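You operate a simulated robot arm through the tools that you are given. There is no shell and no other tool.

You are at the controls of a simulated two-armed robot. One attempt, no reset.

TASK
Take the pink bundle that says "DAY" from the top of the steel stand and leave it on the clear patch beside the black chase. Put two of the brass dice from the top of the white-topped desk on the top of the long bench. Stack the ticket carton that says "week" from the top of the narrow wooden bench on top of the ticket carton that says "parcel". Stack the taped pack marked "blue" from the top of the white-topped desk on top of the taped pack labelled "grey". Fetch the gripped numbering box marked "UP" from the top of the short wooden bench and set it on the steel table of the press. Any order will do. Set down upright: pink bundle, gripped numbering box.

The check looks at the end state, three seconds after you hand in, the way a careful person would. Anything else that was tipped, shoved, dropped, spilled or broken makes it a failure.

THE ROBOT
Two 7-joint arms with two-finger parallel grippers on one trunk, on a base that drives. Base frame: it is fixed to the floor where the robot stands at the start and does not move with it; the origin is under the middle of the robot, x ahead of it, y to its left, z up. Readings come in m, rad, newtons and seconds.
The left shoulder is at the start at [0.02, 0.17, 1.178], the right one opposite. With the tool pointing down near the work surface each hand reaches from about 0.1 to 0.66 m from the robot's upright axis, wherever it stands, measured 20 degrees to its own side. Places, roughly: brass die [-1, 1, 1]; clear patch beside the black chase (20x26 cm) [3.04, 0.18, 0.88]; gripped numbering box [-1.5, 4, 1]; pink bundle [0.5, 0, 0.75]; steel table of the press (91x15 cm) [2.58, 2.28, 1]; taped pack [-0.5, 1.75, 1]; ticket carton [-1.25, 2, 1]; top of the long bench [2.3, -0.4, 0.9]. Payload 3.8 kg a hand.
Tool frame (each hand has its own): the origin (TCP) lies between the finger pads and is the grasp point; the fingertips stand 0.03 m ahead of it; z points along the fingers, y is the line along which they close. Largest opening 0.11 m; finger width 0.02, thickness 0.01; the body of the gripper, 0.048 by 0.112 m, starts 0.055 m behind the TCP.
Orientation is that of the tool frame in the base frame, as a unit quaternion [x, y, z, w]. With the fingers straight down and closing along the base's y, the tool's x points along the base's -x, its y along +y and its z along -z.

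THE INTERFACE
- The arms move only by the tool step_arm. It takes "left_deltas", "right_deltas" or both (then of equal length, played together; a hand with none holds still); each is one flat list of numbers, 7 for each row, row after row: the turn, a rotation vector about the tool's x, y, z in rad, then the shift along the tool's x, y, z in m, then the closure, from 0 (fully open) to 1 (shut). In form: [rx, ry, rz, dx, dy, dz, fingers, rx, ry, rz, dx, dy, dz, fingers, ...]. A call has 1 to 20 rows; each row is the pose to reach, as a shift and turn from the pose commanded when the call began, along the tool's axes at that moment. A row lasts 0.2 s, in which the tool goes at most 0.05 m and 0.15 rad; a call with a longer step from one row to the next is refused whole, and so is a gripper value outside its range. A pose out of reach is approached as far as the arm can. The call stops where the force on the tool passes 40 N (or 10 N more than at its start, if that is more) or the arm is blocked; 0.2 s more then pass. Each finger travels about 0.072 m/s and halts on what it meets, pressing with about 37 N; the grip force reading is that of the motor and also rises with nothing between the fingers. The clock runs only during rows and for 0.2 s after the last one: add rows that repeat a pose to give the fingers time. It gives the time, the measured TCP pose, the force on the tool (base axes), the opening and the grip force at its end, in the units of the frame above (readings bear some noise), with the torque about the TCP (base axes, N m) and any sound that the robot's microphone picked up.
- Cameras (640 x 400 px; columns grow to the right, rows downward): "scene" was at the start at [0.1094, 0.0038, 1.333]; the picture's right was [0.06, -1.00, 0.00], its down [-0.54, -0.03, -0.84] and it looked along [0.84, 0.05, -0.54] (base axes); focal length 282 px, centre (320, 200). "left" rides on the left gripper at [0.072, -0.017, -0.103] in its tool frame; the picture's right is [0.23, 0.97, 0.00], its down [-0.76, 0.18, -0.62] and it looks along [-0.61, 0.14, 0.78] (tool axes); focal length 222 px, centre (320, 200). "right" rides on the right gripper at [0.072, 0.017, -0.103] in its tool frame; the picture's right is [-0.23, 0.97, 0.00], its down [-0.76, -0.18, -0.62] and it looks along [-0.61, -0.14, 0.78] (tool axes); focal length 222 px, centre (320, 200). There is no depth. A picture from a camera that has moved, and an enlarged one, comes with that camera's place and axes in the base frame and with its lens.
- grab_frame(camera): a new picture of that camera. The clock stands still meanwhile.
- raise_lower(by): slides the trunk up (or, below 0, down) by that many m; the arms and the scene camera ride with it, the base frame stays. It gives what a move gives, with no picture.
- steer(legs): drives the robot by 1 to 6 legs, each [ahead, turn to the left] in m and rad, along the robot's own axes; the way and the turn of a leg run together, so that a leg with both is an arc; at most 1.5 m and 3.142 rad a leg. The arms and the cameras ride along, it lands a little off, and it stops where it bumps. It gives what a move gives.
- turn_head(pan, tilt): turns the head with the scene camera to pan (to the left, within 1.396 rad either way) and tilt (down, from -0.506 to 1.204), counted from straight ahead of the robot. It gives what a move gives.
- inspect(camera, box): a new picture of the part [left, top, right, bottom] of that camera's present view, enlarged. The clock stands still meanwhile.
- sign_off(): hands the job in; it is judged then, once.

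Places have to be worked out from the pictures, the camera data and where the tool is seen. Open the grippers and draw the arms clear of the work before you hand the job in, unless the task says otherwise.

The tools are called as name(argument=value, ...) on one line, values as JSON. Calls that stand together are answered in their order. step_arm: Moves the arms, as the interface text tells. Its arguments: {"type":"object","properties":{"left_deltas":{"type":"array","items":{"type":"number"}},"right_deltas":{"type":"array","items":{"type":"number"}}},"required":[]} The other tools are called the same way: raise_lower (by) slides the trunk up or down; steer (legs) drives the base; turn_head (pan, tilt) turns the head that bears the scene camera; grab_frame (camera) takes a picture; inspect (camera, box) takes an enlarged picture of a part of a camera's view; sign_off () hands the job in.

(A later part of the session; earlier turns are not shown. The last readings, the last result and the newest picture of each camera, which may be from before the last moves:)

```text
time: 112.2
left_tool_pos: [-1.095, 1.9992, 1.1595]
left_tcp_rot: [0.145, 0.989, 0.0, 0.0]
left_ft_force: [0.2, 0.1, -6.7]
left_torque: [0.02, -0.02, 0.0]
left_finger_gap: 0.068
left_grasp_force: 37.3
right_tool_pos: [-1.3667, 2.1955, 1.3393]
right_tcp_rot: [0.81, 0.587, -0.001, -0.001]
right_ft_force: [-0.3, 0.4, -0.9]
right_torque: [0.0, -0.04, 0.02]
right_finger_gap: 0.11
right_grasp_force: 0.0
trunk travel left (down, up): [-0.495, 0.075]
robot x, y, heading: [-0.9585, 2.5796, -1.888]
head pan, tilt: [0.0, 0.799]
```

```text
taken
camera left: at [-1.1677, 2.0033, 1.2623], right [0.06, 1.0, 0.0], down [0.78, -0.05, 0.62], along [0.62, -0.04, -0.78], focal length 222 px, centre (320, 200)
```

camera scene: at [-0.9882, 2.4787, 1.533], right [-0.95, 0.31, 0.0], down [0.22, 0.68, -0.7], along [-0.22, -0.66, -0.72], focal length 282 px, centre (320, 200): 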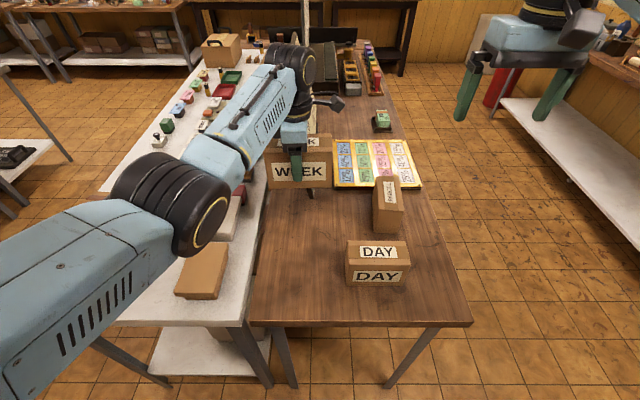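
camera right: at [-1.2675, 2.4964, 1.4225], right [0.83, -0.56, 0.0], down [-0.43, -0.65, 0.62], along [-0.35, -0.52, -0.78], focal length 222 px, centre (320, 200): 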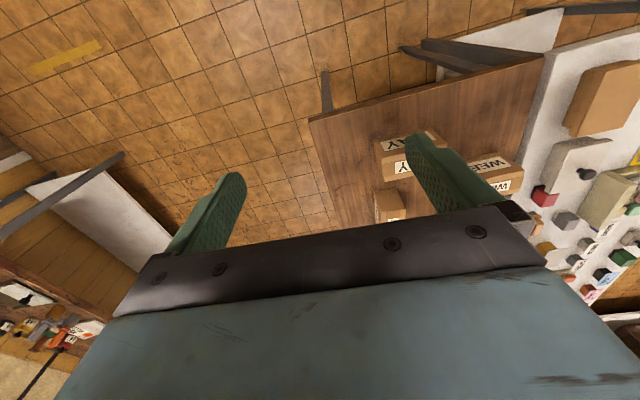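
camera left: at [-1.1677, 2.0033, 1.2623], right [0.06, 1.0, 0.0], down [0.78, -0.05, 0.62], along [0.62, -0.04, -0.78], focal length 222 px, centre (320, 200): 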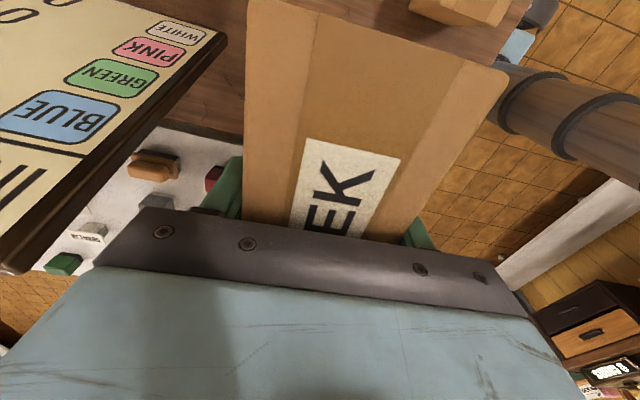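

WEEK is up (6.7 N) and the brown box is undisturbed. I back off, go round the bench corner to its far side and turn to face PARCEL from there.

steer(legs=[[-0.25, 0], [0, -1.57], [0.94, 0], [0, 1.57]])

turn_head(pan=0.3, tilt=0.6)

grab_frame(camera="scene")

```text
time: 126.2
left_tool_pos: [-1.9255, 2.5557, 1.1588]
left_tcp_rot: [0.158, 0.987, -0.001, 0.0]
left_ft_force: [-0.2, 0.4, -7.1]
left_torque: [-0.03, -0.01, -0.02]
left_finger_gap: 0.0676
left_grasp_force: 37.1
right_tool_pos: [-2.1925, 2.7582, 1.3401]
right_tcp_rot: [0.818, 0.575, 0.0, 0.0]
right_ft_force: [0.5, 0.4, -0.7]
right_torque: [-0.03, 0.02, -0.01]
right_finger_gap: 0.11
right_grasp_force: 0.0
trunk travel left (down, up): [-0.495, 0.075]
robot x, y, heading: [-1.7703, 3.1299, -1.92]
head pan, tilt: [0.0, 0.799]
```

```text
time: 127.0
left_tool_pos: [-1.9248, 2.5551, 1.1596]
left_tcp_rot: [0.158, 0.987, -0.001, 0.001]
left_ft_force: [-0.3, 0.5, -7.2]
left_torque: [-0.02, -0.01, 0.0]
left_finger_gap: 0.0677
left_grasp_force: 37.3
right_tool_pos: [-2.1916, 2.7593, 1.3385]
right_tcp_rot: [0.818, 0.575, 0.001, -0.001]
right_ft_force: [-0.5, 0.2, 0.9]
right_torque: [-0.01, -0.04, 0.01]
right_finger_gap: 0.11
right_grasp_force: 0.2
trunk travel left (down, up): [-0.495, 0.075]
robot x, y, heading: [-1.7668, 3.1298, -1.917]
head pan, tilt: [0.3, 0.6]
```

```text
taken
camera scene: at [-1.7823, 3.0192, 1.5499], right [-1.0, 0.05, 0.0], down [0.03, 0.57, -0.82], along [-0.04, -0.82, -0.57], focal length 282 px, centre (320, 200)
```

scene: 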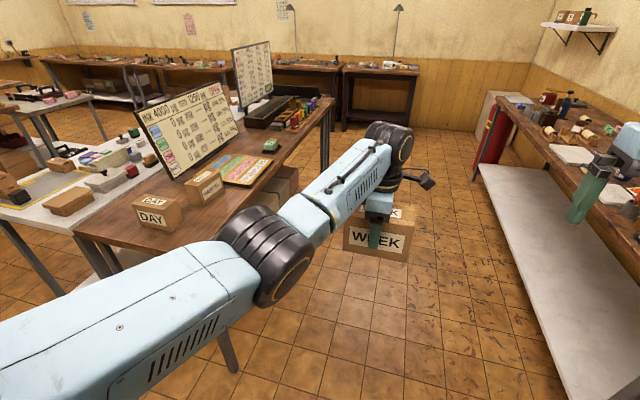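

All clear on the far side. I drive 1.0 m along the bench and turn left to face it.

steer(legs=[[0, 0.033], [1.0, 0], [0, 1.57]])

turn_head(pan=0.0, tilt=0.6)

grab_frame(camera="scene")

grab_frame(camera="right")

```text
time: 136.4
left_tool_pos: [-1.5135, 1.9921, 1.1597]
left_tcp_rot: [-0.582, 0.813, 0.0, 0.0]
left_ft_force: [-0.6, 1.3, -6.4]
left_torque: [0.03, -0.01, 0.01]
left_finger_gap: 0.0678
left_grasp_force: 36.9
right_tool_pos: [-1.7197, 1.7295, 1.3391]
right_tcp_rot: [0.176, 0.984, 0.0, 0.001]
right_ft_force: [0.5, -0.4, 0.7]
right_torque: [0.0, 0.03, -0.03]
right_finger_gap: 0.1102
right_grasp_force: 0.0
trunk travel left (down, up): [-0.495, 0.075]
robot x, y, heading: [-2.0867, 2.1563, -0.353]
head pan, tilt: [0.3, 0.6]
```

```text
time: 137.2
left_tool_pos: [-1.5132, 1.9926, 1.1601]
left_tcp_rot: [-0.583, 0.812, 0.0, 0.0]
left_ft_force: [0.8, 0.7, -7.4]
left_torque: [-0.02, -0.01, -0.01]
left_finger_gap: 0.0676
left_grasp_force: 37.2
right_tool_pos: [-1.7197, 1.7291, 1.3395]
right_tcp_rot: [0.176, 0.984, 0.001, 0.0]
right_ft_force: [0.1, 0.6, 0.0]
right_torque: [-0.03, -0.02, 0.0]
right_finger_gap: 0.1098
right_grasp_force: 0.0
trunk travel left (down, up): [-0.495, 0.075]
robot x, y, heading: [-2.0851, 2.1543, -0.354]
head pan, tilt: [0.0, 0.6]
```

```text
taken
camera scene: at [-1.9835, 2.1136, 1.5499], right [-0.35, -0.94, 0.0], down [-0.53, 0.2, -0.82], along [0.77, -0.29, -0.57], focal length 282 px, centre (320, 200)
```

scene: 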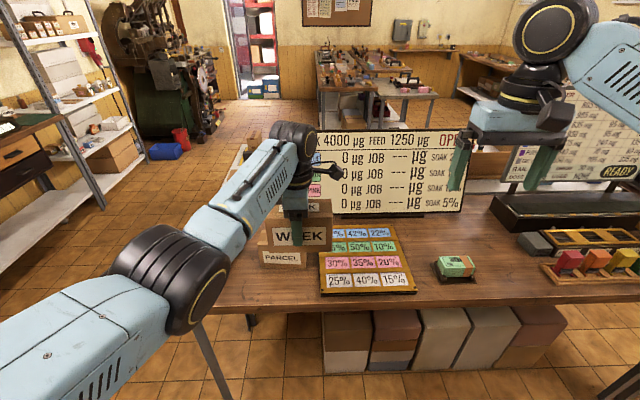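

```text
taken
camera right: at [-1.7807, 1.7685, 1.4425], right [0.55, 0.83, 0.0], down [0.65, -0.43, 0.62], along [0.52, -0.34, -0.78], focal length 222 px, centre (320, 200)
```

right: 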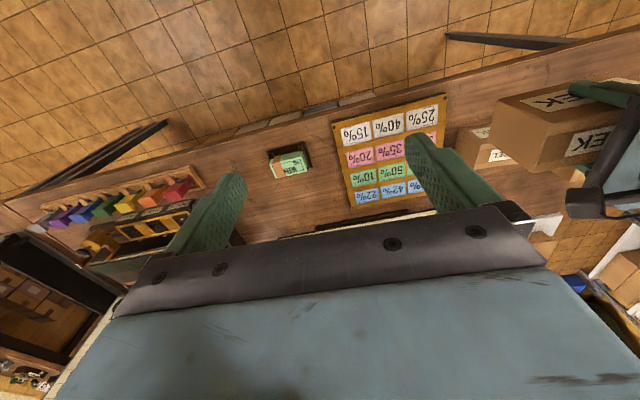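

I square up and drive 0.18 m closer; then I look at PARCEL with both views.

steer(legs=[[0, 0.035], [0.18, 0]])

step_arm(left_deltas=[0, 0, 0, 0, 0.04, -0.02, 1, 0, 0, 0, 0, 0.08, -0.04, 1, 0, 0, 0, 0, 0.12, -0.06, 1, 0, 0, 0, 0, 0.16, -0.08, 1])

turn_head(pan=0.15, tilt=0.85)

grab_frame(camera="scene")

grab_frame(camera="right")

grab_frame(camera="left")

```text
time: 139.1
left_tool_pos: [-1.34, 1.9576, 1.1599]
left_tcp_rot: [-0.597, 0.802, 0.001, 0.0]
left_ft_force: [0.8, -0.6, -6.9]
left_torque: [0.04, 0.06, 0.01]
left_finger_gap: 0.0678
left_grasp_force: 37.3
right_tool_pos: [-1.5381, 1.687, 1.3393]
right_tcp_rot: [0.159, 0.987, 0.0, 0.0]
right_ft_force: [-0.5, 0.5, 0.3]
right_torque: [0.02, 0.03, 0.0]
right_finger_gap: 0.1099
right_grasp_force: 0.1
trunk travel left (down, up): [-0.495, 0.075]
robot x, y, heading: [-1.9174, 2.0983, -0.323]
head pan, tilt: [0.0, 0.6]
```

```text
time: 140.1
left_tool_pos: [-1.4959, 2.0058, 1.2396]
left_tcp_rot: [-0.597, 0.802, -0.001, 0.0]
left_ft_force: [-0.2, -0.3, -6.3]
left_torque: [0.0, 0.01, 0.02]
left_finger_gap: 0.0681
left_grasp_force: 37.2
right_tool_pos: [-1.5388, 1.6872, 1.3404]
right_tcp_rot: [0.158, 0.987, -0.001, 0.0]
right_ft_force: [0.0, 0.0, 0.1]
right_torque: [0.0, -0.01, 0.01]
right_finger_gap: 0.11
right_grasp_force: 0.0
trunk travel left (down, up): [-0.495, 0.075]
robot x, y, heading: [-1.9194, 2.1008, -0.318]
head pan, tilt: [0.0, 0.6]
```

```text
time: 140.8
left_tool_pos: [-1.4961, 2.0035, 1.2391]
left_tcp_rot: [-0.597, 0.802, 0.0, 0.0]
left_ft_force: [0.4, 0.3, -7.1]
left_torque: [0.05, -0.01, 0.03]
left_finger_gap: 0.0682
left_grasp_force: 37.0
right_tool_pos: [-1.5375, 1.6863, 1.3387]
right_tcp_rot: [0.158, 0.987, 0.0, 0.0]
right_ft_force: [-0.1, -0.1, 0.8]
right_torque: [0.01, 0.0, -0.01]
right_finger_gap: 0.1099
right_grasp_force: 0.1
trunk travel left (down, up): [-0.495, 0.075]
robot x, y, heading: [-1.9187, 2.0989, -0.319]
head pan, tilt: [0.15, 0.85]
```

```text
taken
camera scene: at [-1.8219, 2.0764, 1.5291], right [-0.17, -0.99, 0.0], down [-0.74, 0.13, -0.66], along [0.65, -0.11, -0.75], focal length 282 px, centre (320, 200)
```

scene: 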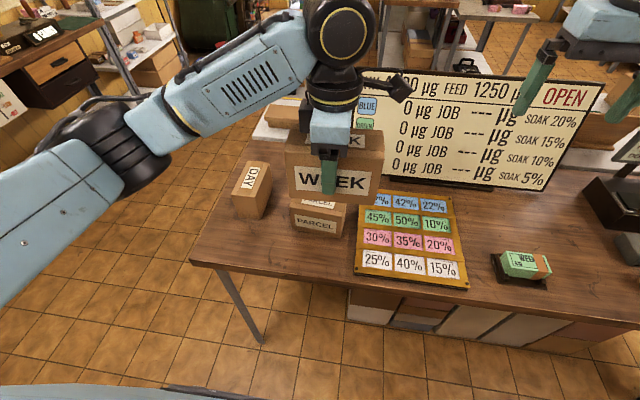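

```text
taken
camera right: at [-1.6002, 1.7241, 1.4426], right [0.52, 0.85, 0.0], down [0.67, -0.41, 0.62], along [0.53, -0.32, -0.78], focal length 222 px, centre (320, 200)
```

right: 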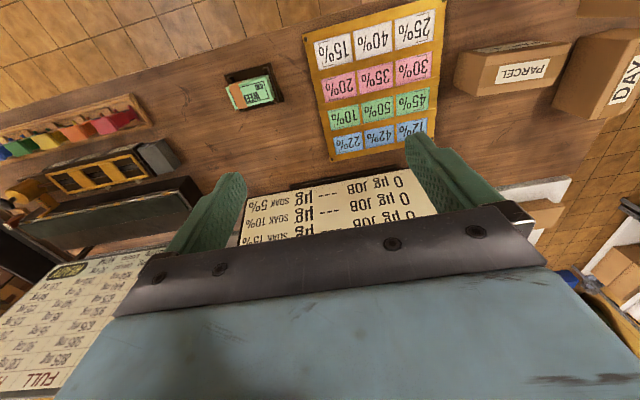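

```text
taken
camera left: at [-1.4987, 1.9288, 1.3431], right [-1.0, 0.06, 0.0], down [0.05, 0.78, 0.62], along [0.04, 0.62, -0.78], focal length 222 px, centre (320, 200)
```

left: 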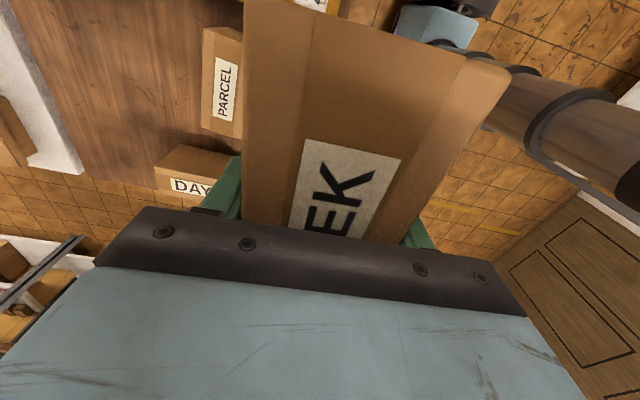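

The right hand camera now sees PARCEL's top fully. I enlarge it and the scene view.

inspect(camera="right", box=[420, 20, 620, 145])

inspect(camera="scene", box=[220, 130, 420, 255])

inspect(camera="left", box=[140, 0, 300, 100])

```text
3.20 times, centred on (520, 82) of right
camera zoom: at [-1.6002, 1.7241, 1.4426], right [0.52, 0.85, 0.0], down [0.67, -0.41, 0.62], along [0.53, -0.32, -0.78], focal length 711 px, centre (-320, 576)
```

zoom: 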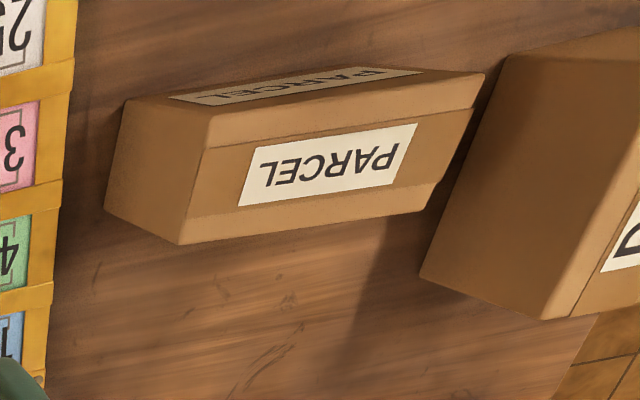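

```text
3.20 times, centred on (320, 192) of scene
camera zoom: at [-1.8219, 2.0764, 1.5291], right [-0.17, -0.99, 0.0], down [-0.74, 0.13, -0.66], along [0.65, -0.11, -0.75], focal length 901 px, centre (320, 224)
```

zoom: 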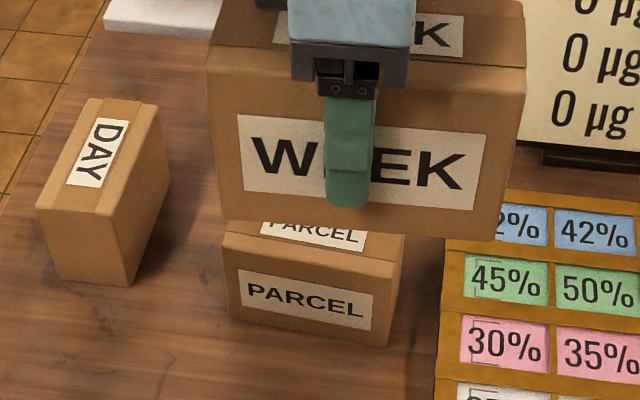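

```text
4.00 times, centred on (220, 50) of left
camera zoom: at [-1.4987, 1.9288, 1.3431], right [-1.0, 0.06, 0.0], down [0.05, 0.78, 0.62], along [0.04, 0.62, -0.78], focal length 888 px, centre (720, 800)
```

zoom: 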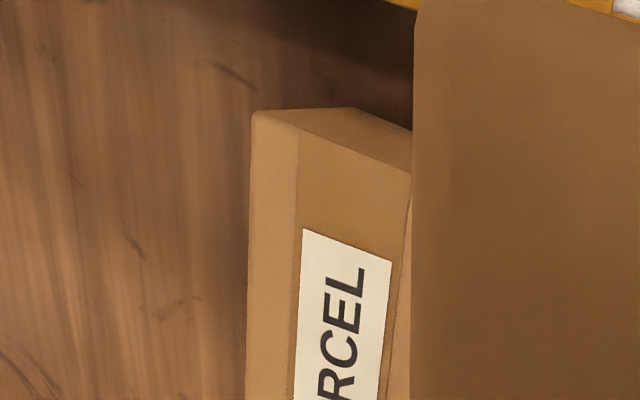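

PARCEL's centre comes out near (-1.345, 1.994), yaw about 67°, top near z 0.976. I lower the trunk 0.1 m, bring WEEK over it with a 6° turn, and check.

raise_lower(by=-0.1)

step_arm(left_deltas=[0, 0, 0.018, -0.0056, -0.0246, 0, 1, 0, 0, 0.035, -0.0111, -0.0492, 0, 1, 0, 0, 0.053, -0.0167, -0.0738, 0, 1, 0, 0, 0.07, -0.0222, -0.0984, 0, 1, 0, 0, 0.088, -0.0278, -0.123, 0, 1, 0, 0, 0.105, -0.0333, -0.1476, 0, 1, 0, 0, 0.105, -0.0333, -0.1476, 0.02, 1, 0, 0, 0.105, -0.0333, -0.1476, 0.04, 1, 0, 0, 0.105, -0.0333, -0.1476, 0.049, 1, 0, 0, 0.105, -0.0333, -0.1476, 0.049, 1])

grab_frame(camera="scene")

grab_frame(camera="right")

grab_frame(camera="left")

```text
time: 142.2
left_tool_pos: [-1.4937, 2.0047, 1.14]
left_tcp_rot: [-0.597, 0.803, 0.0, 0.0]
left_ft_force: [0.4, -0.4, -6.9]
left_torque: [0.05, 0.0, 0.01]
left_finger_gap: 0.068
left_grasp_force: 36.9
right_tool_pos: [-1.5378, 1.6871, 1.2394]
right_tcp_rot: [0.159, 0.987, 0.0, 0.001]
right_ft_force: [-1.0, -0.7, -0.6]
right_torque: [-0.01, 0.01, 0.0]
right_finger_gap: 0.1099
right_grasp_force: 0.1
trunk travel left (down, up): [-0.395, 0.175]
robot x, y, heading: [-1.9152, 2.0982, -0.317]
head pan, tilt: [0.15, 0.85]
```

```text
time: 144.4
left_tool_pos: [-1.3437, 1.992, 1.0894]
left_tcp_rot: [-0.553, 0.833, 0.0, 0.0]
left_ft_force: [-0.3, 0.4, -6.7]
left_torque: [-0.02, 0.01, -0.04]
left_finger_gap: 0.0679
left_grasp_force: 37.1
right_tool_pos: [-1.5372, 1.6866, 1.239]
right_tcp_rot: [0.158, 0.987, 0.0, -0.001]
right_ft_force: [-0.7, -0.3, 0.5]
right_torque: [0.06, 0.0, -0.02]
right_finger_gap: 0.1101
right_grasp_force: 0.1
trunk travel left (down, up): [-0.395, 0.175]
robot x, y, heading: [-1.9216, 2.0989, -0.317]
head pan, tilt: [0.15, 0.85]
```

```text
taken
camera scene: at [-1.8218, 2.0765, 1.4291], right [-0.17, -0.99, 0.0], down [-0.74, 0.13, -0.66], along [0.65, -0.11, -0.75], focal length 282 px, centre (320, 200)
```

scene: 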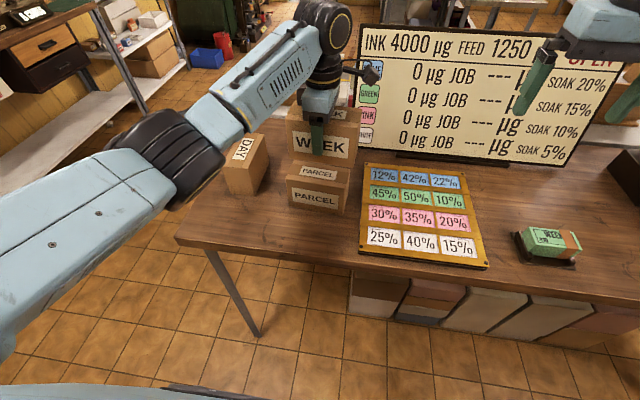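

```text
taken
camera right: at [-1.6001, 1.7242, 1.3426], right [0.52, 0.85, 0.0], down [0.67, -0.41, 0.62], along [0.53, -0.32, -0.78], focal length 222 px, centre (320, 200)
```

right: 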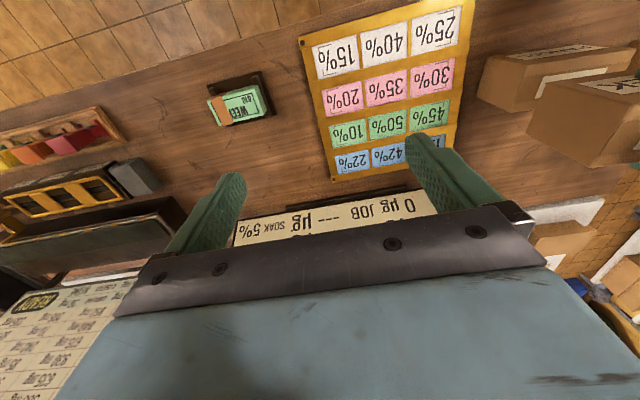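

```text
taken
camera left: at [-1.356, 1.9184, 1.194], right [-0.99, 0.17, 0.0], down [0.13, 0.77, 0.62], along [0.1, 0.61, -0.78], focal length 222 px, centre (320, 200)
```

left: 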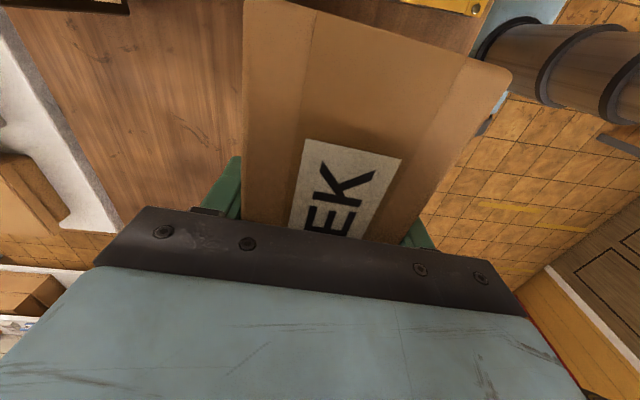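

WEEK hangs over PARCEL. I zoom to compare their edges.

inspect(camera="scene", box=[240, 100, 400, 200])

inspect(camera="scene", box=[250, 130, 400, 224])

inspect(camera="right", box=[440, 20, 640, 190])

```text
4.00 times, centred on (320, 150) of scene
camera zoom: at [-1.8218, 2.0765, 1.4291], right [-0.17, -0.99, 0.0], down [-0.74, 0.13, -0.66], along [0.65, -0.11, -0.75], focal length 1126 px, centre (320, 400)
```

zoom: 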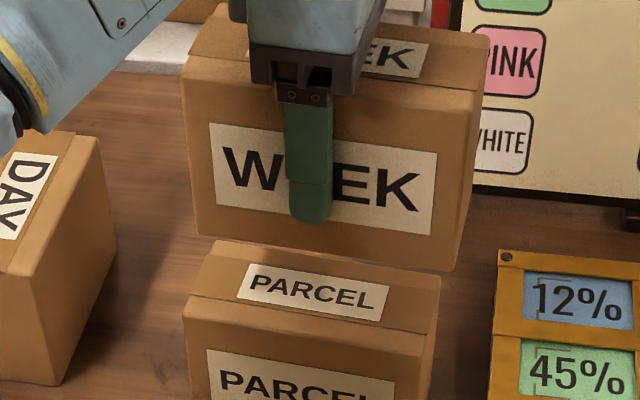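

```text
4.26 times, centred on (325, 177) of scene
camera zoom: at [-1.8218, 2.0765, 1.4291], right [-0.17, -0.99, 0.0], down [-0.74, 0.13, -0.66], along [0.65, -0.11, -0.75], focal length 1198 px, centre (299, 298)
```

zoom: 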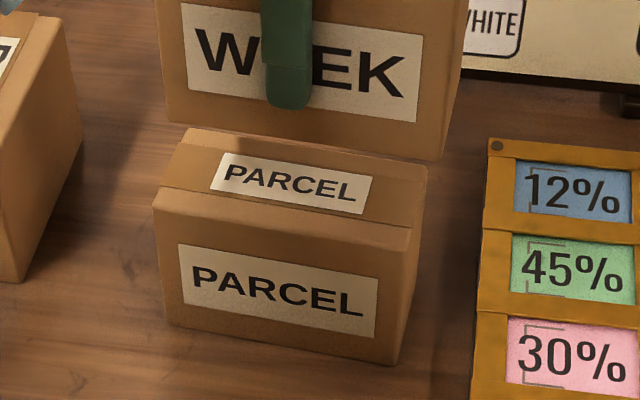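

```text
2.35 times, centred on (540, 105) of right
camera zoom: at [-1.6001, 1.7242, 1.3426], right [0.52, 0.85, 0.0], down [0.67, -0.41, 0.62], along [0.53, -0.32, -0.78], focal length 523 px, centre (-198, 424)
```

zoom: 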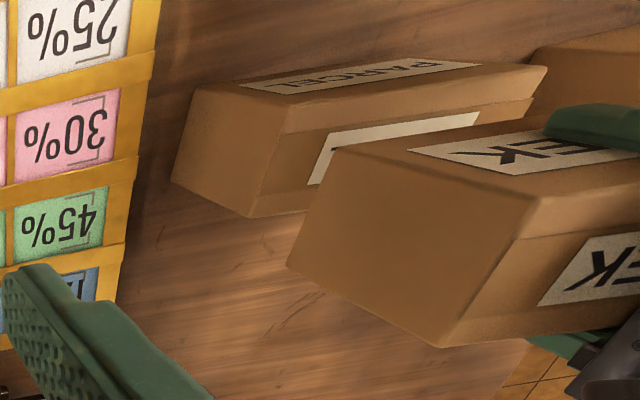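

WEEK and PARCEL agree in yaw; WEEK sits about 7 mm too far toward the far end, so I shift that and lower to just above contact.

step_arm(left_deltas=[0, 0, 0.01, -0.007, 0, 0.01, 1, 0, 0, 0.01, -0.007, 0, 0.02, 1, 0, 0, 0.01, -0.007, 0, 0.03, 1, 0, 0, 0.01, -0.007, 0, 0.04, 1, 0, 0, 0.01, -0.007, 0, 0.044, 1, 0, 0, 0.01, -0.007, 0, 0.044, 1])

inspect(camera="scene", box=[240, 110, 400, 210])

inspect(camera="right", box=[440, 20, 640, 145])

```text
time: 145.8
left_tool_pos: [-1.3414, 1.9998, 1.0461]
left_tcp_rot: [-0.55, 0.835, 0.0, 0.0]
left_ft_force: [0.2, -0.3, -6.4]
left_torque: [-0.02, 0.0, -0.01]
left_finger_gap: 0.068
left_grasp_force: 36.8
right_tool_pos: [-1.5377, 1.6854, 1.2386]
right_tcp_rot: [0.158, 0.987, 0.0, 0.0]
right_ft_force: [0.1, -0.2, -0.2]
right_torque: [-0.01, -0.01, -0.01]
right_finger_gap: 0.1098
right_grasp_force: 0.0
trunk travel left (down, up): [-0.395, 0.175]
robot x, y, heading: [-1.9193, 2.0974, -0.319]
head pan, tilt: [0.15, 0.85]
```

```text
4.00 times, centred on (320, 160) of scene
camera zoom: at [-1.8218, 2.0765, 1.429], right [-0.17, -0.99, 0.0], down [-0.74, 0.13, -0.66], along [0.65, -0.11, -0.75], focal length 1126 px, centre (320, 360)
```

zoom: 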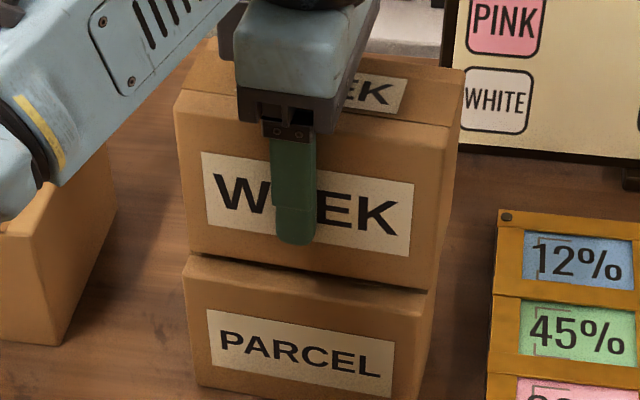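

```text
3.20 times, centred on (540, 82) of right
camera zoom: at [-1.6001, 1.7242, 1.3426], right [0.52, 0.85, 0.0], down [0.67, -0.41, 0.62], along [0.53, -0.32, -0.78], focal length 711 px, centre (-384, 576)
```

zoom: 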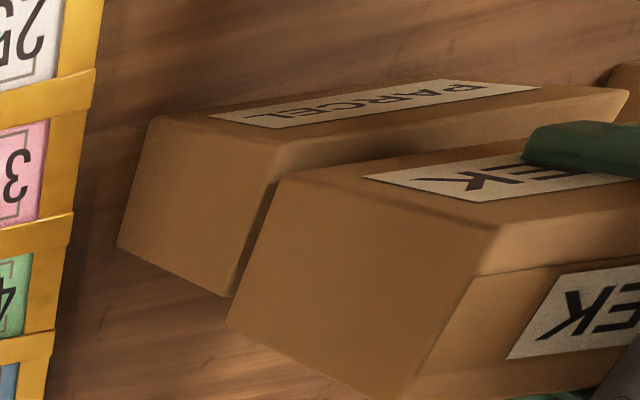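

Well aligned with a small gap left. I lower in 2 mm steps until the force shows contact.

step_arm(left_deltas=[0, 0, 0, 0, 0, 0.002, 1, 0, 0, 0, 0, 0, 0.004, 1, 0, 0, 0, 0, 0, 0.006, 1, 0, 0, 0, 0, 0, 0.007, 1, 0, 0, 0, 0, 0, 0.007, 1])

```text
time: 147.0
left_tool_pos: [-1.3408, 2.0006, 1.0407]
left_tcp_rot: [-0.549, 0.836, 0.0, 0.0]
left_ft_force: [0.1, 0.3, -7.5]
left_torque: [0.04, -0.02, 0.0]
left_finger_gap: 0.0679
left_grasp_force: 36.6
right_tool_pos: [-1.5381, 1.685, 1.2398]
right_tcp_rot: [0.157, 0.988, 0.0, 0.0]
right_ft_force: [0.4, 0.1, -0.6]
right_torque: [-0.03, -0.03, 0.02]
right_finger_gap: 0.11
right_grasp_force: 0.0
trunk travel left (down, up): [-0.395, 0.175]
robot x, y, heading: [-1.9165, 2.0986, -0.321]
head pan, tilt: [0.15, 0.85]
```

Still hanging free at z 1.041 (-7.5 N). I go on down in fine steps.

step_arm(left_deltas=[0, 0, 0, 0, 0, 0.0015, 1, 0, 0, 0, 0, 0, 0.003, 1, 0, 0, 0, 0, 0, 0.0045, 1, 0, 0, 0, 0, 0, 0.0045, 1])

inspect(camera="scene", box=[260, 140, 380, 215])

```text
time: 148.0
left_tool_pos: [-1.3402, 1.999, 1.0388]
left_tcp_rot: [-0.549, 0.836, -0.003, 0.001]
left_ft_force: [2.9, 0.7, 16.2]
left_torque: [1.36, 0.11, -0.15]
left_finger_gap: 0.0679
left_grasp_force: 37.2
right_tool_pos: [-1.5393, 1.6861, 1.2392]
right_tcp_rot: [0.158, 0.987, 0.0, 0.001]
right_ft_force: [-0.5, -0.1, 0.3]
right_torque: [0.01, 0.05, -0.01]
right_finger_gap: 0.11
right_grasp_force: 0.1
trunk travel left (down, up): [-0.395, 0.175]
robot x, y, heading: [-1.92, 2.0966, -0.317]
head pan, tilt: [0.15, 0.85]
```

```text
5.33 times, centred on (320, 178) of scene
camera zoom: at [-1.8234, 2.0767, 1.4294], right [-0.17, -0.99, 0.0], down [-0.74, 0.13, -0.66], along [0.65, -0.11, -0.75], focal length 1501 px, centre (320, 320)
```

zoom: 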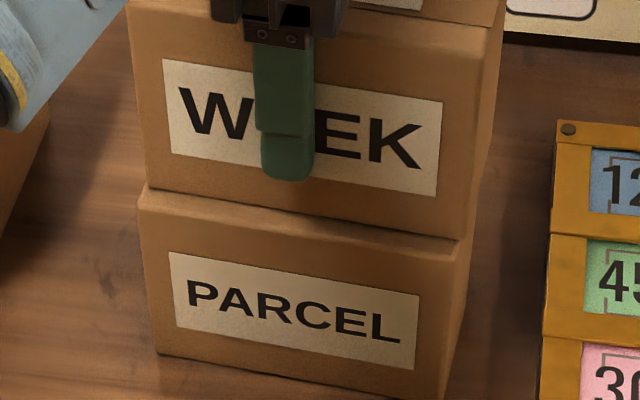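

Contact is made (about 23 N over hanging), so WEEK sits on PARCEL. I ease off 3 mm, open, and lift clear.

step_arm(left_deltas=[0, 0, 0, 0, 0, -0.0015, 1, 0, 0, 0, 0, 0, -0.003, 1, 0, 0, 0, 0, 0, -0.003, 0.3, 0, 0, 0, 0, 0, -0.003, 0.15, 0, 0, 0, 0, 0, -0.003, 0, 0, 0, 0, 0, 0, -0.003, 0, 0, 0, 0, 0, 0, -0.003, 0])

raise_lower(by=0.15)

grab_frame(camera="scene")

inspect(camera="scene", box=[240, 130, 400, 230])

grab_frame(camera="left")

```text
time: 149.6
left_tool_pos: [-1.3412, 2.0009, 1.0393]
left_tcp_rot: [-0.55, 0.835, -0.001, 0.001]
left_ft_force: [0.1, 0.8, 0.4]
left_torque: [0.02, 0.02, 0.01]
left_finger_gap: 0.11
left_grasp_force: 0.0
right_tool_pos: [-1.5384, 1.6857, 1.2389]
right_tcp_rot: [0.158, 0.987, 0.001, 0.0]
right_ft_force: [-0.7, 0.7, -0.3]
right_torque: [0.05, -0.01, 0.01]
right_finger_gap: 0.1099
right_grasp_force: 0.0
trunk travel left (down, up): [-0.395, 0.175]
robot x, y, heading: [-1.9166, 2.0942, -0.317]
head pan, tilt: [0.15, 0.85]
```

```text
time: 151.3
left_tool_pos: [-1.3402, 2.0003, 1.189]
left_tcp_rot: [-0.549, 0.836, 0.0, -0.001]
left_ft_force: [0.2, 0.3, -0.8]
left_torque: [-0.01, 0.0, -0.01]
left_finger_gap: 0.1099
left_grasp_force: 0.1
right_tool_pos: [-1.5386, 1.6863, 1.3886]
right_tcp_rot: [0.158, 0.987, 0.0, 0.0]
right_ft_force: [0.4, -0.2, -0.2]
right_torque: [0.0, 0.01, -0.01]
right_finger_gap: 0.1101
right_grasp_force: 0.1
trunk travel left (down, up): [-0.545, 0.025]
robot x, y, heading: [-1.9187, 2.1006, -0.318]
head pan, tilt: [0.15, 0.85]
```

```text
taken
camera scene: at [-1.8223, 2.0766, 1.579], right [-0.17, -0.99, 0.0], down [-0.74, 0.13, -0.66], along [0.65, -0.11, -0.75], focal length 282 px, centre (320, 200)
```

scene: 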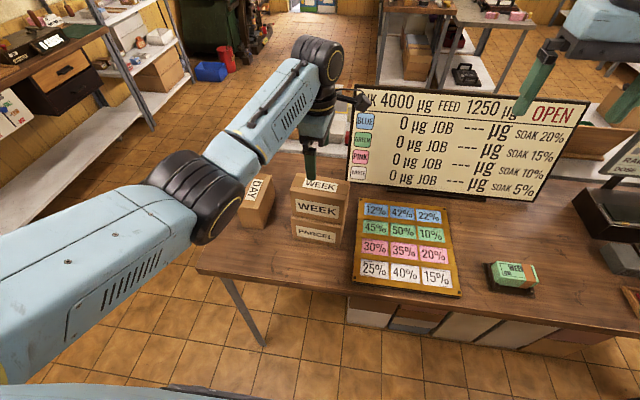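

```text
4.00 times, centred on (320, 180) of scene
camera zoom: at [-1.8223, 2.0766, 1.579], right [-0.17, -0.99, 0.0], down [-0.74, 0.13, -0.66], along [0.65, -0.11, -0.75], focal length 1126 px, centre (320, 280)
```

zoom: 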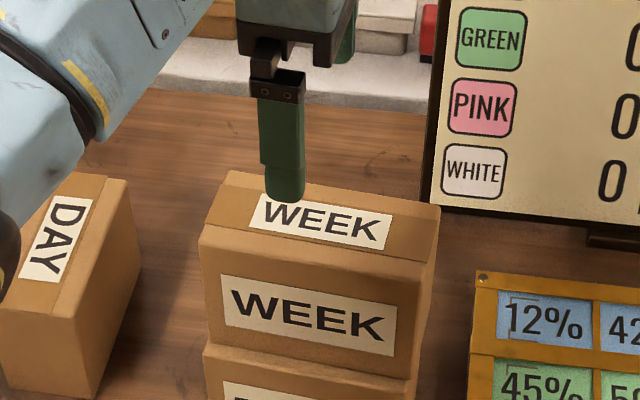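

```text
taken
camera left: at [-1.3537, 1.9262, 1.2919], right [-0.98, 0.18, 0.0], down [0.14, 0.77, 0.62], along [0.11, 0.61, -0.78], focal length 222 px, centre (320, 200)
```

left: 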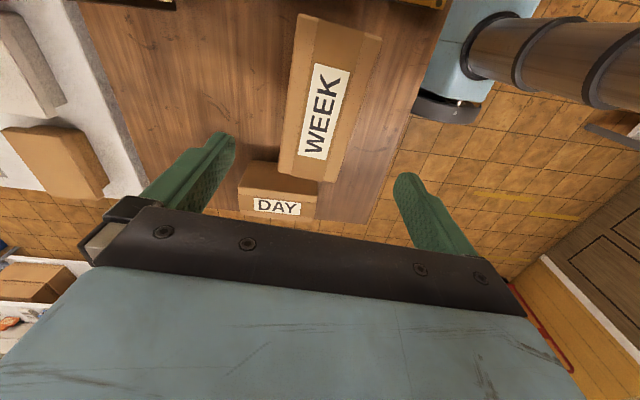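

WEEK now stands squarely on PARCEL. I turn the left wrist back to its rest pose, back off and drive toward the short wooden bench for the numbering box.

step_arm(left_deltas=[0, 0, 0.135, -0.0175, 0.0089, -0.0073, 0, 0, 0, 0.27, -0.0349, 0.0178, -0.0145, 0, 0, 0, 0.405, -0.0524, 0.0267, -0.0218, 0, 0, 0, 0.54, -0.0698, 0.0356, -0.0291, 0, 0, 0, 0.674, -0.0873, 0.0445, -0.0364, 0, 0, 0, 0.809, -0.1047, 0.0535, -0.0436, 0, 0, 0, 0.944, -0.1222, 0.0624, -0.0509, 0, 0, 0, 1.079, -0.1396, 0.0713, -0.0582, 0, 0, 0, 1.214, -0.1571, 0.0802, -0.0655, 0, 0, 0, 1.349, -0.1745, 0.0891, -0.0727, 0, 0, 0, 1.484, -0.192, 0.098, -0.08, 0])

steer(legs=[[-0.2, 0], [0, 1.57], [1.1, 0]])

turn_head(pan=0.0, tilt=0.6)

grab_frame(camera="scene")

```text
time: 153.7
left_tool_pos: [-1.3547, 2.2171, 1.2692]
left_tcp_rot: [0.161, 0.987, 0.0, 0.001]
left_ft_force: [0.0, 0.8, -1.7]
left_torque: [-0.02, -0.01, 0.01]
left_finger_gap: 0.1101
left_grasp_force: 0.0
right_tool_pos: [-1.5372, 1.6864, 1.3898]
right_tcp_rot: [0.158, 0.988, 0.001, 0.001]
right_ft_force: [0.1, 0.4, 0.2]
right_torque: [-0.03, 0.0, -0.01]
right_finger_gap: 0.1099
right_grasp_force: 0.1
trunk travel left (down, up): [-0.545, 0.025]
robot x, y, heading: [-1.9182, 2.095, -0.318]
head pan, tilt: [0.15, 0.85]
```

```text
time: 164.4
left_tool_pos: [-1.8406, 3.7685, 1.2705]
left_tcp_rot: [-0.577, 0.817, 0.0, 0.0]
left_ft_force: [0.5, 0.0, 0.3]
left_torque: [0.01, -0.01, -0.03]
left_finger_gap: 0.1098
left_grasp_force: 0.0
right_tool_pos: [-1.3167, 3.5743, 1.3895]
right_tcp_rot: [-0.577, 0.817, 0.0, -0.001]
right_ft_force: [-0.5, 1.0, 0.2]
right_torque: [0.0, -0.01, 0.01]
right_finger_gap: 0.1103
right_grasp_force: 0.0
trunk travel left (down, up): [-0.545, 0.025]
robot x, y, heading: [-1.7363, 3.199, 1.23]
head pan, tilt: [0.15, 0.85]
```

```text
time: 165.1
left_tool_pos: [-1.841, 3.7693, 1.2682]
left_tcp_rot: [-0.576, 0.818, 0.0, 0.001]
left_ft_force: [-0.1, -0.5, 0.8]
left_torque: [-0.01, 0.01, -0.02]
left_finger_gap: 0.1101
left_grasp_force: 0.1
right_tool_pos: [-1.3173, 3.5732, 1.3889]
right_tcp_rot: [-0.576, 0.817, 0.0, 0.0]
right_ft_force: [-0.5, 0.0, -0.5]
right_torque: [-0.05, -0.02, 0.01]
right_finger_gap: 0.1098
right_grasp_force: 0.1
trunk travel left (down, up): [-0.545, 0.025]
robot x, y, heading: [-1.7391, 3.2041, 1.23]
head pan, tilt: [0.0, 0.6]
```

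```text
taken
camera scene: at [-1.7007, 3.3047, 1.5999], right [0.94, -0.33, 0.0], down [-0.19, -0.53, -0.82], along [0.28, 0.78, -0.57], focal length 282 px, centre (320, 200)
```

scene: 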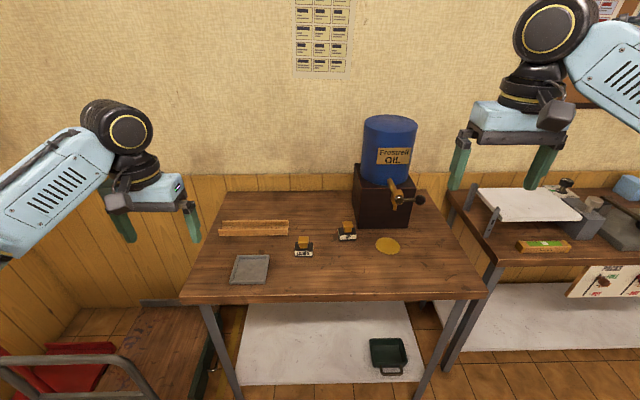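

I am before the short bench; two small gripped numbering boxes stand on it. I zoom in.

inspect(camera="scene", box=[270, 200, 410, 288])

inspect(camera="scene", box=[285, 225, 365, 275])

grab_frame(camera="left")

grab_frame(camera="right")

```text
4.55 times, centred on (340, 244) of scene
camera zoom: at [-1.7007, 3.3047, 1.5999], right [0.94, -0.33, 0.0], down [-0.19, -0.53, -0.82], along [0.28, 0.78, -0.57], focal length 1279 px, centre (229, 0)
```

zoom: 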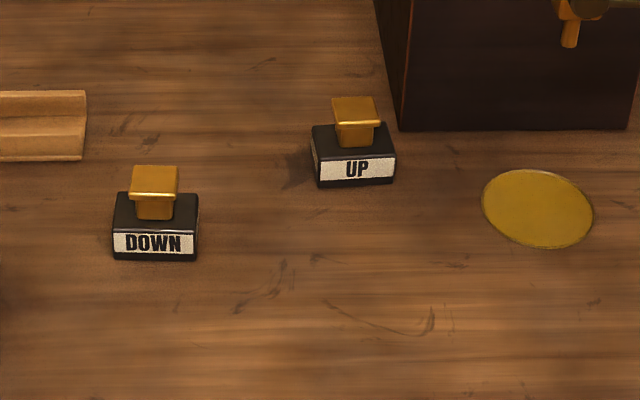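

```text
8.00 times, centred on (325, 250) of scene
camera zoom: at [-1.7007, 3.3047, 1.5999], right [0.94, -0.33, 0.0], down [-0.19, -0.53, -0.82], along [0.28, 0.78, -0.57], focal length 2252 px, centre (280, -200)
```

zoom: 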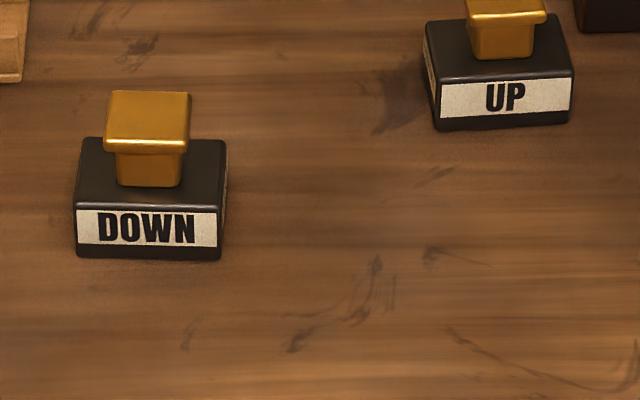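

```text
taken
camera left: at [-1.8486, 3.6947, 1.3724], right [-0.99, 0.11, 0.0], down [0.09, 0.78, 0.62], along [0.07, 0.62, -0.78], focal length 222 px, centre (320, 200)
```

left: 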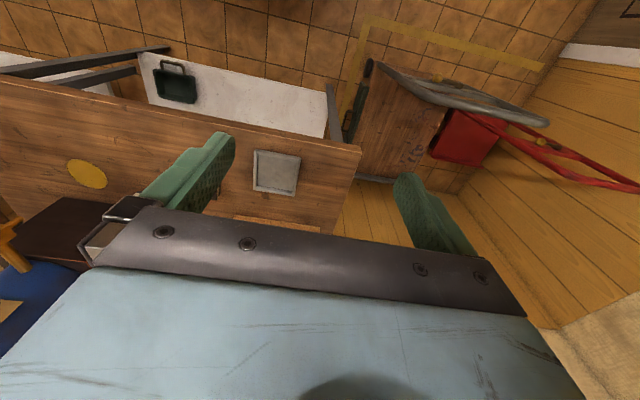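

```text
taken
camera right: at [-1.3556, 3.5109, 1.4929], right [-0.84, 0.54, 0.0], down [0.42, 0.66, 0.62], along [0.34, 0.53, -0.78], focal length 222 px, centre (320, 200)
```

right: 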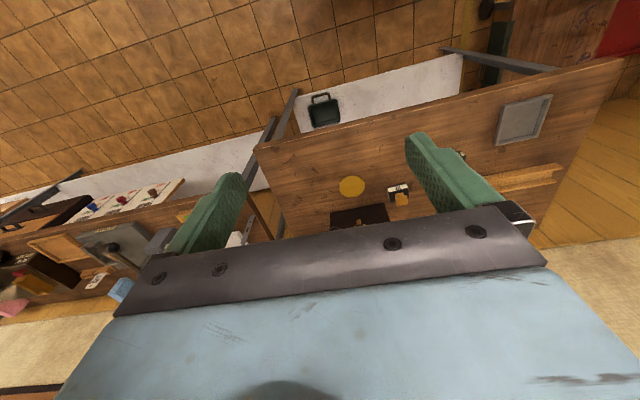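

UP stands at about (-1.3345, 4.026) with bench top z≈0.878; body 6.2 x 3.6 x 3.4 cm, grip top near 0.945. The cart is close on my left, so I look at it before driving nearer.

turn_head(pan=0.8, tilt=0.9)

grab_frame(camera="scene")

turn_head(pan=-0.1, tilt=0.75)

grab_frame(camera="scene")

```text
time: 166.3
left_tool_pos: [-1.841, 3.769, 1.2685]
left_tcp_rot: [-0.576, 0.817, 0.0, 0.001]
left_ft_force: [0.8, -0.1, -0.3]
left_torque: [0.01, -0.02, 0.0]
left_finger_gap: 0.1101
left_grasp_force: 0.1
right_tool_pos: [-1.3164, 3.5747, 1.3903]
right_tcp_rot: [-0.577, 0.817, 0.0, 0.0]
right_ft_force: [-1.0, -0.2, -1.1]
right_torque: [0.01, 0.01, 0.02]
right_finger_gap: 0.1099
right_grasp_force: 0.1
trunk travel left (down, up): [-0.545, 0.025]
robot x, y, heading: [-1.7402, 3.2057, 1.23]
head pan, tilt: [0.799, 0.901]
```

```text
taken
camera scene: at [-1.7635, 3.2891, 1.5752], right [0.9, 0.44, 0.0], down [0.35, -0.7, -0.62], along [-0.27, 0.56, -0.78], focal length 282 px, centre (320, 200)
```

scene: 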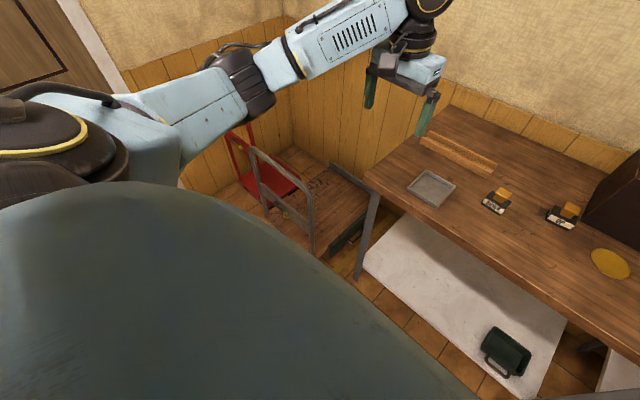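

```text
time: 167.5
left_tool_pos: [-1.8402, 3.7706, 1.2692]
left_tcp_rot: [-0.576, 0.818, 0.001, 0.001]
left_ft_force: [-0.1, -0.6, -0.5]
left_torque: [0.04, 0.01, -0.03]
left_finger_gap: 0.1102
left_grasp_force: 0.1
right_tool_pos: [-1.3159, 3.5742, 1.3891]
right_tcp_rot: [-0.577, 0.817, 0.0, 0.0]
right_ft_force: [0.4, 0.1, 0.6]
right_torque: [-0.04, -0.01, 0.0]
right_finger_gap: 0.1101
right_grasp_force: 0.1
trunk travel left (down, up): [-0.545, 0.025]
robot x, y, heading: [-1.7366, 3.2065, 1.228]
head pan, tilt: [-0.099, 0.75]
```

```text
taken
camera scene: at [-1.6949, 3.2964, 1.5871], right [0.9, -0.43, 0.0], down [-0.29, -0.62, -0.73], along [0.31, 0.66, -0.68], focal length 282 px, centre (320, 200)
```

scene: 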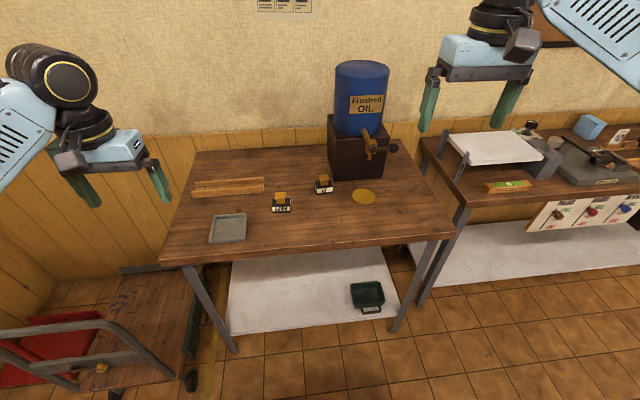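

The cart's nearest corner is about 0.6 m to my left, so going straight ahead is safe. The dark oil stand is close behind UP, so I will tilt the hand back 0.2 rad. I drive forward 0.30 m and raise the left hand out of the way.

steer(legs=[[0, 0.027], [0.3, 0]])

step_arm(left_deltas=[0, 0, 0, 0.02, 0, -0.04, 0, 0, 0, 0, 0.04, 0, -0.08, 0, 0, 0, 0, 0.06, 0, -0.12, 0, 0, 0, 0, 0.08, 0, -0.16, 0])

grab_frame(camera="scene")

inspect(camera="scene", box=[240, 150, 440, 275])

grab_frame(camera="right")

```text
time: 169.9
left_tool_pos: [-1.7651, 4.0503, 1.2699]
left_tcp_rot: [-0.588, 0.809, 0.0, 0.001]
left_ft_force: [-0.1, -0.2, 0.3]
left_torque: [-0.01, -0.02, -0.03]
left_finger_gap: 0.11
left_grasp_force: 0.1
right_tool_pos: [-1.2341, 3.8704, 1.3892]
right_tcp_rot: [-0.588, 0.809, -0.001, 0.0]
right_ft_force: [-0.7, 0.4, 0.6]
right_torque: [0.01, -0.03, 0.01]
right_finger_gap: 0.1098
right_grasp_force: 0.1
trunk travel left (down, up): [-0.545, 0.025]
robot x, y, heading: [-1.6483, 3.4835, 1.259]
head pan, tilt: [-0.099, 0.75]
```

```text
time: 170.9
left_tool_pos: [-1.7879, 3.9721, 1.4311]
left_tcp_rot: [-0.588, 0.809, 0.0, 0.0]
left_ft_force: [-0.1, -1.0, 0.7]
left_torque: [0.02, 0.0, -0.04]
left_finger_gap: 0.1099
left_grasp_force: 0.1
right_tool_pos: [-1.2353, 3.868, 1.3895]
right_tcp_rot: [-0.589, 0.808, 0.0, 0.001]
right_ft_force: [-0.8, -0.4, -0.5]
right_torque: [0.02, 0.0, 0.0]
right_finger_gap: 0.1099
right_grasp_force: 0.0
trunk travel left (down, up): [-0.545, 0.025]
robot x, y, heading: [-1.6454, 3.4898, 1.259]
head pan, tilt: [-0.099, 0.75]
```

```text
taken
camera scene: at [-1.6055, 3.5802, 1.5873], right [0.92, -0.4, 0.0], down [-0.27, -0.62, -0.73], along [0.29, 0.67, -0.68], focal length 282 px, centre (320, 200)
```

scene: 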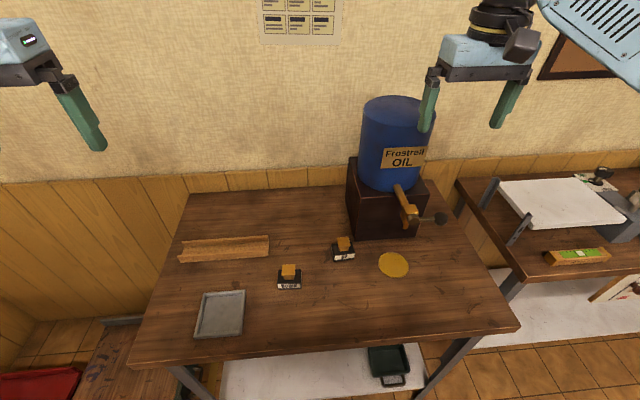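

```text
3.20 times, centred on (340, 212) of scene
camera zoom: at [-1.6055, 3.5802, 1.5873], right [0.92, -0.4, 0.0], down [-0.27, -0.62, -0.73], along [0.29, 0.67, -0.68], focal length 901 px, centre (256, 160)
```

zoom: 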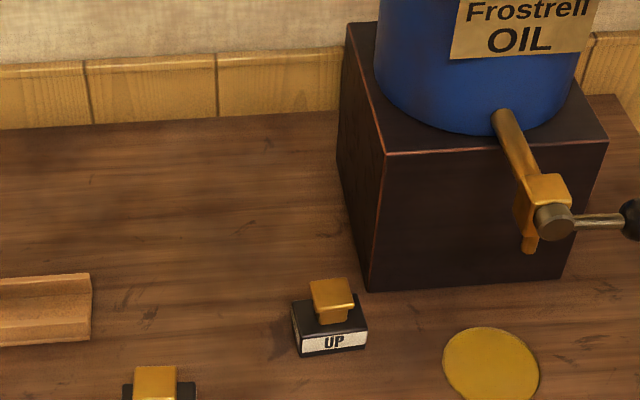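

```text
taken
camera right: at [-1.2725, 3.8044, 1.4934], right [-0.86, 0.52, 0.0], down [0.4, 0.67, 0.62], along [0.32, 0.54, -0.78], focal length 222 px, centre (320, 200)
```

right: 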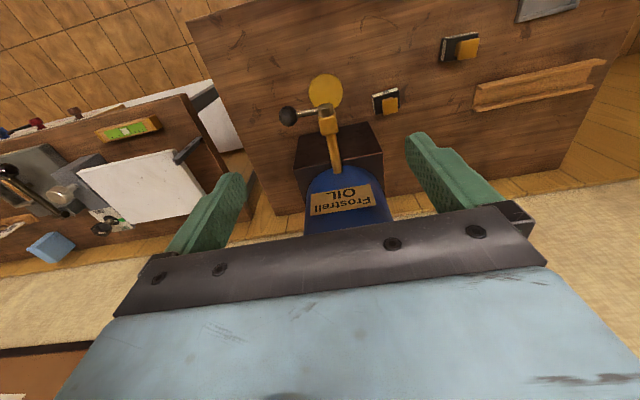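

Fresh view: UP's centre is about (-1.336, 4.023), stand corner 5 cm behind and to its right, tap 16 cm right. I first move the right hand sideways while high and tilt it back, then lower the trunk.

step_arm(right_deltas=[0, -0.05, 0, 0, 0.036, 0, 0, 0, -0.1, 0, 0, 0.072, 0, 0, 0, -0.15, 0, 0, 0.108, 0, 0, 0, -0.2, 0, 0, 0.1436, 0, 0, 0, -0.2, 0, 0, 0.1436, 0, 0])

raise_lower(by=-0.27)

grab_frame(camera="scene")

grab_frame(camera="right")

```text
time: 172.1
left_tool_pos: [-1.7862, 3.9738, 1.43]
left_tcp_rot: [-0.587, 0.809, 0.001, 0.001]
left_ft_force: [-0.5, 1.0, -0.3]
left_torque: [0.0, 0.02, -0.01]
left_finger_gap: 0.1102
left_grasp_force: 0.1
right_tool_pos: [-1.3709, 3.9145, 1.3906]
right_tcp_rot: [-0.585, 0.804, 0.059, 0.082]
right_ft_force: [-0.2, -0.2, -0.3]
right_torque: [-0.04, 0.0, 0.02]
right_finger_gap: 0.1103
right_grasp_force: 0.1
trunk travel left (down, up): [-0.545, 0.025]
robot x, y, heading: [-1.6475, 3.492, 1.261]
head pan, tilt: [-0.099, 0.75]
```

```text
time: 174.8
left_tool_pos: [-1.7873, 3.9739, 1.1603]
left_tcp_rot: [-0.588, 0.809, 0.0, 0.001]
left_ft_force: [0.2, -0.2, -0.3]
left_torque: [0.04, -0.03, -0.01]
left_finger_gap: 0.1099
left_grasp_force: 0.1
right_tool_pos: [-1.3708, 3.9144, 1.1191]
right_tcp_rot: [-0.586, 0.804, 0.059, 0.081]
right_ft_force: [0.5, -0.2, 0.4]
right_torque: [0.03, 0.01, 0.0]
right_finger_gap: 0.11
right_grasp_force: 0.0
trunk travel left (down, up): [-0.275, 0.295]
robot x, y, heading: [-1.6448, 3.4871, 1.26]
head pan, tilt: [-0.099, 0.75]
```

```text
taken
camera scene: at [-1.6054, 3.5817, 1.3172], right [0.92, -0.4, 0.0], down [-0.27, -0.62, -0.73], along [0.29, 0.67, -0.68], focal length 282 px, centre (320, 200)
```

scene: 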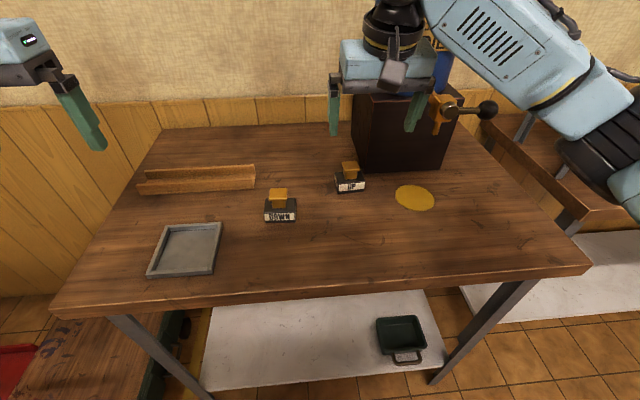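

```text
taken
camera right: at [-1.4145, 3.831, 1.2066], right [-0.86, 0.51, 0.05], down [0.36, 0.54, 0.76], along [0.37, 0.67, -0.65], focal length 222 px, centre (320, 200)
```

right: 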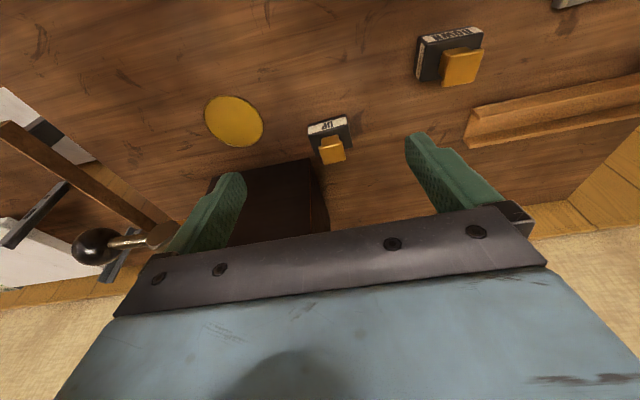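

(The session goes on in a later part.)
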